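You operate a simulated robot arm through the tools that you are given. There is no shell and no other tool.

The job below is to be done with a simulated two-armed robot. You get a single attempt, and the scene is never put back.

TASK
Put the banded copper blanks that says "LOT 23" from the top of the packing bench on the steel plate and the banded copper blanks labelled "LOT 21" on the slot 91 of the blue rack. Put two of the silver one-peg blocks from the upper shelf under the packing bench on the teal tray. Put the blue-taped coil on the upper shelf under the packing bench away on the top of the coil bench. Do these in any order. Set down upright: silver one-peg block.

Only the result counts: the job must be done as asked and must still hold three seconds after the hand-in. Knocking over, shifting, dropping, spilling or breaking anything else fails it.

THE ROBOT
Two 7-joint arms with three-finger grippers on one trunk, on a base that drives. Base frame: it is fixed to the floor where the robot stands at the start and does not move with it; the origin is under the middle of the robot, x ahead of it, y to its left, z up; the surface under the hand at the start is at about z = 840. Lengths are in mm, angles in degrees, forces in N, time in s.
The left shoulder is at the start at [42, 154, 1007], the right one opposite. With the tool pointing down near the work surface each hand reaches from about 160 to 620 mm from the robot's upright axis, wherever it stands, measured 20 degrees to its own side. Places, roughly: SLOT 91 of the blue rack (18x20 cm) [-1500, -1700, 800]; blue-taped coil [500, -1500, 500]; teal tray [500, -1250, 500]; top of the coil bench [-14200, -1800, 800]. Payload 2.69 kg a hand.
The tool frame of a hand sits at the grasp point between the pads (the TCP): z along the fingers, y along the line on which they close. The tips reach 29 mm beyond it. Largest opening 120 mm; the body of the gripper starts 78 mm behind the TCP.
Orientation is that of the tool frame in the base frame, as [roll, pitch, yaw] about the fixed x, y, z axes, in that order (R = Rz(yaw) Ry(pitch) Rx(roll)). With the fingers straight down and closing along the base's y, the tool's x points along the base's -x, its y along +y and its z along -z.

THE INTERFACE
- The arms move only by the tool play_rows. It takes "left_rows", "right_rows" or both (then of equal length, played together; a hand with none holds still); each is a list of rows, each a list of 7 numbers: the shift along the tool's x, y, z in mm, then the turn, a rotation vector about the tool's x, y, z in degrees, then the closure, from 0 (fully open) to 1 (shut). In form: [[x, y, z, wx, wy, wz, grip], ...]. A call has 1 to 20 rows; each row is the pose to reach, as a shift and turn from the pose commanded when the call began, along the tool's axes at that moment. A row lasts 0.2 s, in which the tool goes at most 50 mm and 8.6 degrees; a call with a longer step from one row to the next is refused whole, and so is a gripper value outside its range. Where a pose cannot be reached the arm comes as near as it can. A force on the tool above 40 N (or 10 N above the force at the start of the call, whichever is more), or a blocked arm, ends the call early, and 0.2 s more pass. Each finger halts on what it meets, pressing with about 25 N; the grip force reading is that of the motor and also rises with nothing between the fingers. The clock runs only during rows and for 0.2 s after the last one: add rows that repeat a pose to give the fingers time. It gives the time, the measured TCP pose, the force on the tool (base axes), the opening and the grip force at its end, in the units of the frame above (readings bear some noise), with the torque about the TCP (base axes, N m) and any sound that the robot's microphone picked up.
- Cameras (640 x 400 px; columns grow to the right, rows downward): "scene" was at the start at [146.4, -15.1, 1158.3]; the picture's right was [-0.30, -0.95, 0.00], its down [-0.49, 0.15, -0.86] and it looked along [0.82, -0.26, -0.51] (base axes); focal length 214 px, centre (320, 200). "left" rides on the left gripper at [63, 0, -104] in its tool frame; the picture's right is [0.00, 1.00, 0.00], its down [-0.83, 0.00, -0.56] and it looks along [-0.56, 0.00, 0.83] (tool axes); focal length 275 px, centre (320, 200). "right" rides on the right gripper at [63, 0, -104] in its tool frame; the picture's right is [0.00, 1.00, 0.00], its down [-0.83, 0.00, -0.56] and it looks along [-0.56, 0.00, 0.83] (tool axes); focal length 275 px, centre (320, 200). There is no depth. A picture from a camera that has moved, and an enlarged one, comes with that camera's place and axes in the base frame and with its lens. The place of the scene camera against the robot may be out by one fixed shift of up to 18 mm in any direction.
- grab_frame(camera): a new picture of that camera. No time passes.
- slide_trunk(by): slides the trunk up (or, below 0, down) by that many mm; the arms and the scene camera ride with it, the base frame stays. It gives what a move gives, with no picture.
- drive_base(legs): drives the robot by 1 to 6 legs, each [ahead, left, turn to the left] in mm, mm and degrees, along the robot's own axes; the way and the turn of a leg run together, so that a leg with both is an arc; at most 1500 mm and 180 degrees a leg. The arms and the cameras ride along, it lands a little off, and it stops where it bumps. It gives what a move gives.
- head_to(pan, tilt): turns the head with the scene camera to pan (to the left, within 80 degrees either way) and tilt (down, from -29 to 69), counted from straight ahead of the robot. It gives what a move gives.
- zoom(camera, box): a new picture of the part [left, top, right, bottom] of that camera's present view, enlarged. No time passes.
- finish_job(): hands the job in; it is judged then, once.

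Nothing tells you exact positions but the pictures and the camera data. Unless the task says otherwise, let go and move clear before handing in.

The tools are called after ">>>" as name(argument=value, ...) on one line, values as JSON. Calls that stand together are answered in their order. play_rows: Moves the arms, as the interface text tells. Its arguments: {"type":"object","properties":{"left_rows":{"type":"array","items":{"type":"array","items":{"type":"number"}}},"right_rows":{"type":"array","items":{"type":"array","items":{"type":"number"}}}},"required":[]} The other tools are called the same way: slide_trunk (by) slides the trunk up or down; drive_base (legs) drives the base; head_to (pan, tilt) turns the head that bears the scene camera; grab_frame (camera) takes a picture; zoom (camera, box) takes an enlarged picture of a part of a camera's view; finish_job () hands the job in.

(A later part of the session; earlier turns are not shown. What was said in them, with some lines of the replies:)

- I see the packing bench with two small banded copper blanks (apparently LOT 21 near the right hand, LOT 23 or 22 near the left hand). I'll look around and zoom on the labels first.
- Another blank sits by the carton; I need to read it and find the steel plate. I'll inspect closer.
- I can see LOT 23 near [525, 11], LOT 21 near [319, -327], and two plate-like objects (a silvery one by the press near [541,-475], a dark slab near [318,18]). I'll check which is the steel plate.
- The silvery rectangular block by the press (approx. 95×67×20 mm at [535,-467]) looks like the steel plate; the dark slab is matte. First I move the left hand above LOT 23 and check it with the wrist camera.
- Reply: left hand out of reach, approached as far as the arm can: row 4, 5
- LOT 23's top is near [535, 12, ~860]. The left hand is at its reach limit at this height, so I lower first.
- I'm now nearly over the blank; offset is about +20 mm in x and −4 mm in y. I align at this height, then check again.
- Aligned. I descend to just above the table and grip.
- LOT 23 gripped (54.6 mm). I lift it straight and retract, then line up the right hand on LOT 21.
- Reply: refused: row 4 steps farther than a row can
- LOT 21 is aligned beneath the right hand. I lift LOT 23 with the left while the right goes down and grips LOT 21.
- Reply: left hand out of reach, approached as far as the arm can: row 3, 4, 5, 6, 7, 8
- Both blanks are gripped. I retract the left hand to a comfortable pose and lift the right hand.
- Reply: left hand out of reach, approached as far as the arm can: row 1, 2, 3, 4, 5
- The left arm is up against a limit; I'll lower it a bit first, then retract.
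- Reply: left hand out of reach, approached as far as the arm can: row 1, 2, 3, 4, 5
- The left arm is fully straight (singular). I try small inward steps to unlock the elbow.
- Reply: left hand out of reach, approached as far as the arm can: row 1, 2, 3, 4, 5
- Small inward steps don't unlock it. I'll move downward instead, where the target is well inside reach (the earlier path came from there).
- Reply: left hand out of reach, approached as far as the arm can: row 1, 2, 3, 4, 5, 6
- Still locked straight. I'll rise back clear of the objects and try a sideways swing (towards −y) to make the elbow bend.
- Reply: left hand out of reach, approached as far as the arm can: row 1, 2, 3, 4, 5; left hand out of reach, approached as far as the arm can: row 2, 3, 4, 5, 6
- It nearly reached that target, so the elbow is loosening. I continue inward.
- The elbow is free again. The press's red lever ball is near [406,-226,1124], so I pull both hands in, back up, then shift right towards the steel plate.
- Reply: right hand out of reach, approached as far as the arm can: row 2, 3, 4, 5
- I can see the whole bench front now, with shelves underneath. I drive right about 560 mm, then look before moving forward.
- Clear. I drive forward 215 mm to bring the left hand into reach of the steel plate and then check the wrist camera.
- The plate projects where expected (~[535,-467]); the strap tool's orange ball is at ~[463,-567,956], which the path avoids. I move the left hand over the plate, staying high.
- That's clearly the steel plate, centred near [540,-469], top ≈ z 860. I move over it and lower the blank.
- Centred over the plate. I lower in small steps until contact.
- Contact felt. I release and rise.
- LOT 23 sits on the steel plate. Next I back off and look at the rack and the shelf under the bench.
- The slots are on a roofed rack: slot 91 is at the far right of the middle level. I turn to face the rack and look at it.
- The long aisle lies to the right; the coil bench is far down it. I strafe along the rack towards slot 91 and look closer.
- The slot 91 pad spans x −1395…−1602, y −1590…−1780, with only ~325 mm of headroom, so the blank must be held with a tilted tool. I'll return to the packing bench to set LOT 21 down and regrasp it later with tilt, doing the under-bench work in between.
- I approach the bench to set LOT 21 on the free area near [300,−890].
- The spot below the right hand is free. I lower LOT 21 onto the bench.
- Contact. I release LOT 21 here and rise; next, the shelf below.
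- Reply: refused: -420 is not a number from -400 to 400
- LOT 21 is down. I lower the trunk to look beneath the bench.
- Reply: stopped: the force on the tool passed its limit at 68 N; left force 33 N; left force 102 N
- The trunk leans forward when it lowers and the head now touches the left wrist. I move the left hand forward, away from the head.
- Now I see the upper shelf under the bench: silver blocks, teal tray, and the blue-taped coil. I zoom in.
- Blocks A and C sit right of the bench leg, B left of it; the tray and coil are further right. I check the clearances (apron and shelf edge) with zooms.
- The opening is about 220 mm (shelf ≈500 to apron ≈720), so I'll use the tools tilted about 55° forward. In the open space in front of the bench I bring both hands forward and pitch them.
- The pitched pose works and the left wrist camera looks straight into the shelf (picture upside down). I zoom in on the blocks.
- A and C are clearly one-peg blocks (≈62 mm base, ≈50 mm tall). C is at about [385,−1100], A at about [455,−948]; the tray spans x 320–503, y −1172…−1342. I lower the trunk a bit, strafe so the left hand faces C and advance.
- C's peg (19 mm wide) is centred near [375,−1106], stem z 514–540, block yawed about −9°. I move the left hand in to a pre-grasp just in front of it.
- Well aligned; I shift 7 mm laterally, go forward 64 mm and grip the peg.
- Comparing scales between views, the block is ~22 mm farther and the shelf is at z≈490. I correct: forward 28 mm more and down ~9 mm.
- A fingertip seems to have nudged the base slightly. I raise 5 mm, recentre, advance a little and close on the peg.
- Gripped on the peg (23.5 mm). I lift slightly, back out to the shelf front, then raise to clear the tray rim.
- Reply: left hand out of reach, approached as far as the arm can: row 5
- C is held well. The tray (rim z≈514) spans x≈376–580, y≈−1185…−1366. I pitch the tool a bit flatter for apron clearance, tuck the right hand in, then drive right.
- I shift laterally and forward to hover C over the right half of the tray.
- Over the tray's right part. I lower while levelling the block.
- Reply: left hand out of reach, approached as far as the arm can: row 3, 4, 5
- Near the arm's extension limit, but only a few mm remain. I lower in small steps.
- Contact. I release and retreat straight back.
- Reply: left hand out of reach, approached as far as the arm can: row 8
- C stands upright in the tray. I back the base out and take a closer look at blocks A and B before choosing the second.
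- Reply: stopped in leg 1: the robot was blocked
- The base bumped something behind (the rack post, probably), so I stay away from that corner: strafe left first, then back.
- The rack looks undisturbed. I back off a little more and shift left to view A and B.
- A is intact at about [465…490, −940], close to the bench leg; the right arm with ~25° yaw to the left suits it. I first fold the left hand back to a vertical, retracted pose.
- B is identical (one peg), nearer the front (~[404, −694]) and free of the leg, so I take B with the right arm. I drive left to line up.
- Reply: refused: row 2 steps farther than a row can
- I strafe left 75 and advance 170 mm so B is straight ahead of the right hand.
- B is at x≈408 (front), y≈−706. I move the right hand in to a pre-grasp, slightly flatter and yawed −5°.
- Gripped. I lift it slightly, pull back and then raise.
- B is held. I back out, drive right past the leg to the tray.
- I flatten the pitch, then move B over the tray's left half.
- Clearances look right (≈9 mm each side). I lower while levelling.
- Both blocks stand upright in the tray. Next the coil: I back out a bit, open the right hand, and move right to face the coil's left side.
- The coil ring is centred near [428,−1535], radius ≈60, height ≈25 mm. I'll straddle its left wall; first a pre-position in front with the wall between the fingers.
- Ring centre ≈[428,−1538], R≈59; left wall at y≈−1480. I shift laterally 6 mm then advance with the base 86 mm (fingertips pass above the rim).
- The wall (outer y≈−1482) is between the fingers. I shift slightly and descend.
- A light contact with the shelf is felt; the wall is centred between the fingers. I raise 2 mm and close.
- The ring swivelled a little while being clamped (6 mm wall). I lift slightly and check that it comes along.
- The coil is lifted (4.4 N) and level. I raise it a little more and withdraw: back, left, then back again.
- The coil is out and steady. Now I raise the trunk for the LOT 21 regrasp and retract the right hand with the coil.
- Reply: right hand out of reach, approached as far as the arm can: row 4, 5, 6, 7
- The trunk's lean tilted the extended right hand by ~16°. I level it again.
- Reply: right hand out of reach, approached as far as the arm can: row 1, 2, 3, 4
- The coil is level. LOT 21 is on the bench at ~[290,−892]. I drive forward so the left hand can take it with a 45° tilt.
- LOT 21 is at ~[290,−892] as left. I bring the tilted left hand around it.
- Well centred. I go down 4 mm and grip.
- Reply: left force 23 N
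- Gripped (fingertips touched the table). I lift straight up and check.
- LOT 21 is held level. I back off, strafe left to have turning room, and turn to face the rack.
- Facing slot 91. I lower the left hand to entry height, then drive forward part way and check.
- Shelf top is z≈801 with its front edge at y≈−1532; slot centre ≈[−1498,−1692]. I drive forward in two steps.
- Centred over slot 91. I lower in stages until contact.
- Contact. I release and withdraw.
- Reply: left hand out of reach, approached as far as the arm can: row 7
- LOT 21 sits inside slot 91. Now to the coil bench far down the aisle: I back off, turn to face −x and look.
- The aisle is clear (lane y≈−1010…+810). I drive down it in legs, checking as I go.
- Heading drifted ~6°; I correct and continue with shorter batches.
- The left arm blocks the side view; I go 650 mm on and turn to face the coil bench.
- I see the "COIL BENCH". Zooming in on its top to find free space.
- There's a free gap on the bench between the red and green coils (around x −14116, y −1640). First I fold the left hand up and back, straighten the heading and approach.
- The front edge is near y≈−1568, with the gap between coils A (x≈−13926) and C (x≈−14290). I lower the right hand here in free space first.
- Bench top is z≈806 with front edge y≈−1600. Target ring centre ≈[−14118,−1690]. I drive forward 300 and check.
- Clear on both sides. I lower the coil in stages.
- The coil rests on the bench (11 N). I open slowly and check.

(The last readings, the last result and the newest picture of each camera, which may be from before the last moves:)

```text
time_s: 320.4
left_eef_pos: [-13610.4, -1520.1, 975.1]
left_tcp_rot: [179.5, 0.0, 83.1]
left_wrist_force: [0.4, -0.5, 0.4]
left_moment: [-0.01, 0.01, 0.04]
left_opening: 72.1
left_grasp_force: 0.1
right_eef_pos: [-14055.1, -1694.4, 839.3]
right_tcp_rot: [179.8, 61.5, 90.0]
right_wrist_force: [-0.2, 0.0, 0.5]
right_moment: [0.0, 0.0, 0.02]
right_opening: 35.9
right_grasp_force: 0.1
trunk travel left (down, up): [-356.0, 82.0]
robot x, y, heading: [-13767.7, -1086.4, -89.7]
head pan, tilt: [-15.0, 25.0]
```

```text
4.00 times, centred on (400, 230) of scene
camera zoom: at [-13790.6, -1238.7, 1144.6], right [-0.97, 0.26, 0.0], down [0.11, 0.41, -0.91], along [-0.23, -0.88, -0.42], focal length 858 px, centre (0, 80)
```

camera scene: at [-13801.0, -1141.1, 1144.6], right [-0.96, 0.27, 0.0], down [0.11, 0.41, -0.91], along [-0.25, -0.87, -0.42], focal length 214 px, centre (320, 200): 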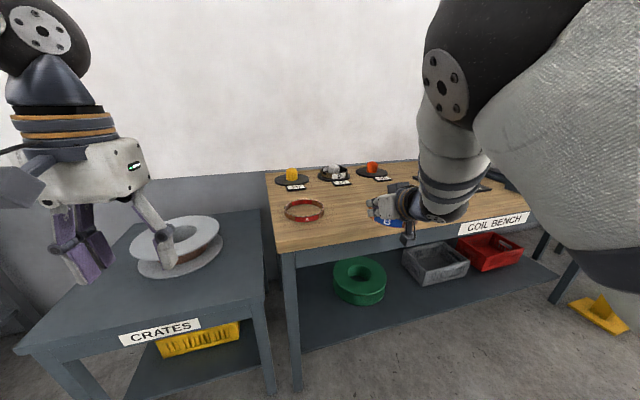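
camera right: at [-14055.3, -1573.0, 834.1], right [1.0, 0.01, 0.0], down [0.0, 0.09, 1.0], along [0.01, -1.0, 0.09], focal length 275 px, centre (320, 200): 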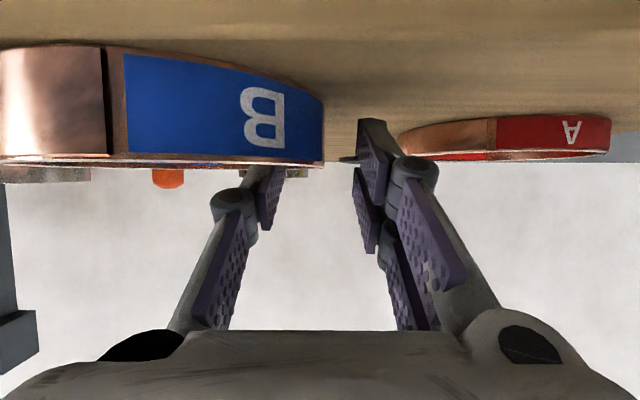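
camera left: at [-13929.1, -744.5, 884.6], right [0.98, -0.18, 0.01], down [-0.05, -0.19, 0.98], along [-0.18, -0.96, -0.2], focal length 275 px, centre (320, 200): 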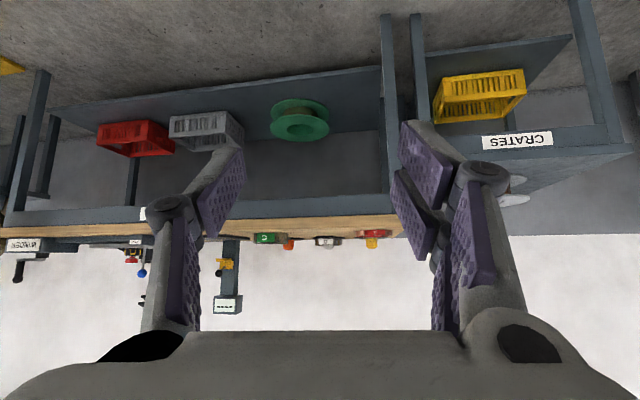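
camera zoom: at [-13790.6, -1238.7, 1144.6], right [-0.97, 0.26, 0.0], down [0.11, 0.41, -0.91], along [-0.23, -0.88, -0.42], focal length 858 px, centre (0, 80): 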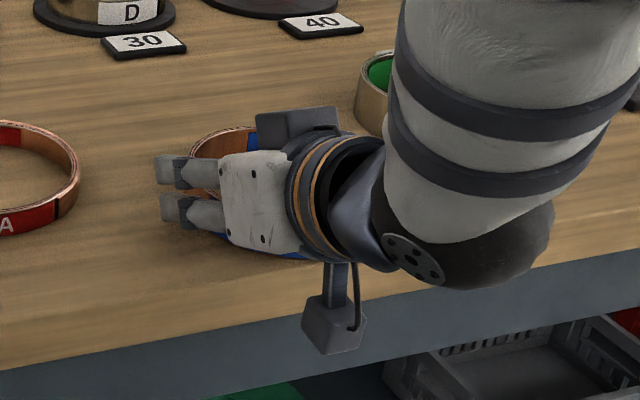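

The coil is free and flat. I rise straight up and then back the robot off.

>>> play_rows(right_rows=[[-13, 0, -7.2, 0, 0, 0, 0.7], [-30, 0, -16.5, 0, 0, 0, 0.7], [-53, 0, -29, 0, 0, 0, 0.7], [-75, 0, -41, 0, 0, 0, 0.7], [-75, 0, -41, 0, 0, 0, 0.7]])

>>> drive_base(legs=[[-450, 0, 0]])

>>> grab_frame(camera="scene")

>>> zoom(camera="right", box=[120, 20, 520, 200])

```text
time_s: 321.6
left_eef_pos: [-13611.2, -1520.1, 975.4]
left_tcp_rot: [179.6, 0.0, 83.0]
left_wrist_force: [-0.3, -0.3, 0.3]
left_moment: [-0.01, -0.01, -0.04]
left_opening: 72.3
left_grasp_force: 0.1
right_eef_pos: [-14055.1, -1692.3, 923.0]
right_tcp_rot: [179.7, 61.4, 90.1]
right_wrist_force: [-0.7, 0.3, 0.4]
right_moment: [-0.03, -0.02, 0.0]
right_opening: 35.8
right_grasp_force: 0.2
trunk travel left (down, up): [-356.0, 82.0]
robot x, y, heading: [-13763.9, -1088.0, -90.0]
head pan, tilt: [-15.0, 25.0]
```

```text
time_s: 324.4
left_eef_pos: [-13609.6, -1055.4, 975.4]
left_tcp_rot: [179.5, 0.0, 83.9]
left_wrist_force: [0.3, -0.2, -0.8]
left_moment: [0.02, 0.0, 0.0]
left_opening: 72.0
left_grasp_force: 0.1
right_eef_pos: [-14052.1, -1233.5, 923.0]
right_tcp_rot: [179.7, 61.5, 91.0]
right_wrist_force: [-0.9, -0.5, -0.1]
right_moment: [0.03, 0.03, -0.01]
right_opening: 36.0
right_grasp_force: 0.1
trunk travel left (down, up): [-356.0, 82.0]
robot x, y, heading: [-13768.5, -623.7, -89.0]
head pan, tilt: [-15.0, 25.0]
```

```text
taken
camera scene: at [-13793.2, -776.2, 1144.7], right [-0.97, 0.24, 0.0], down [0.1, 0.41, -0.91], along [-0.22, -0.88, -0.42], focal length 214 px, centre (320, 200)
```

scene: 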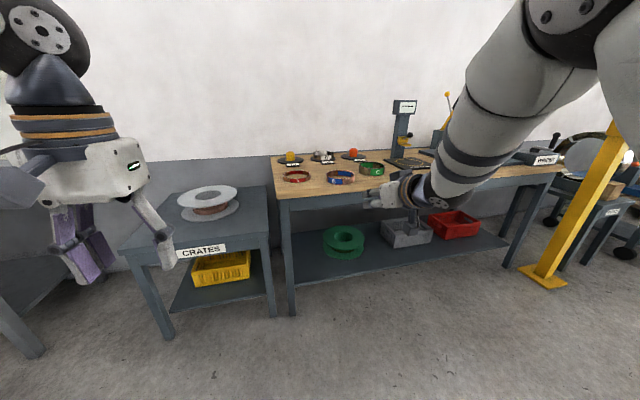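

```text
1.60 times, centred on (320, 110) of right
camera zoom: at [-14054.2, -1113.3, 918.2], right [1.0, 0.02, 0.0], down [0.0, 0.09, 1.0], along [0.02, -1.0, 0.09], focal length 440 px, centre (320, 344)
```

zoom: 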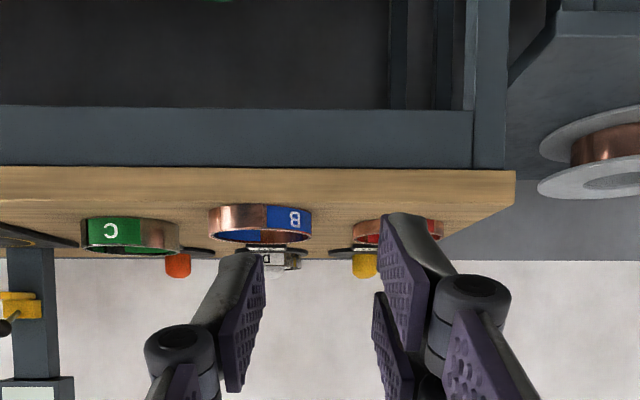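

The blue-taped coil stands flat on the coil bench between coils A and C. Both blocks are upright in the teal tray, LOT 23 is on the steel plate, LOT 21 is in slot 91, and both hands are empty and clear. I hand the job in.

>>> finish_job()

```text
The job is handed in.
```

I've handed the job in. All four placements looked right in my last camera view of each, but I haven't been told how it was judged.

- **LOT 23:** it sits on the silver metal plate next to the press. I took that as the steel plate because of its metallic finish; the other candidate was a matte dark slab near the carton.
- **LOT 21:** it lies inside the slot 91 outline on the blue rack. I set it down on the packing bench partway through and picked it up again at an angle, because the shelf above slot 91 left too little room.
- **Silver one-peg blocks:** B and C stand upright side by side in the teal tray. A stayed on the shelf.
- **Blue-taped coil:** it lies flat on top of the coil bench, between the red and green coils.

Both hands were empty and clear at the end. While backing away from the packing bench, the robot bumped something behind it, most likely a rack post. The rack and everything on it looked undisturbed in later pictures, but I did not go back for a close check.
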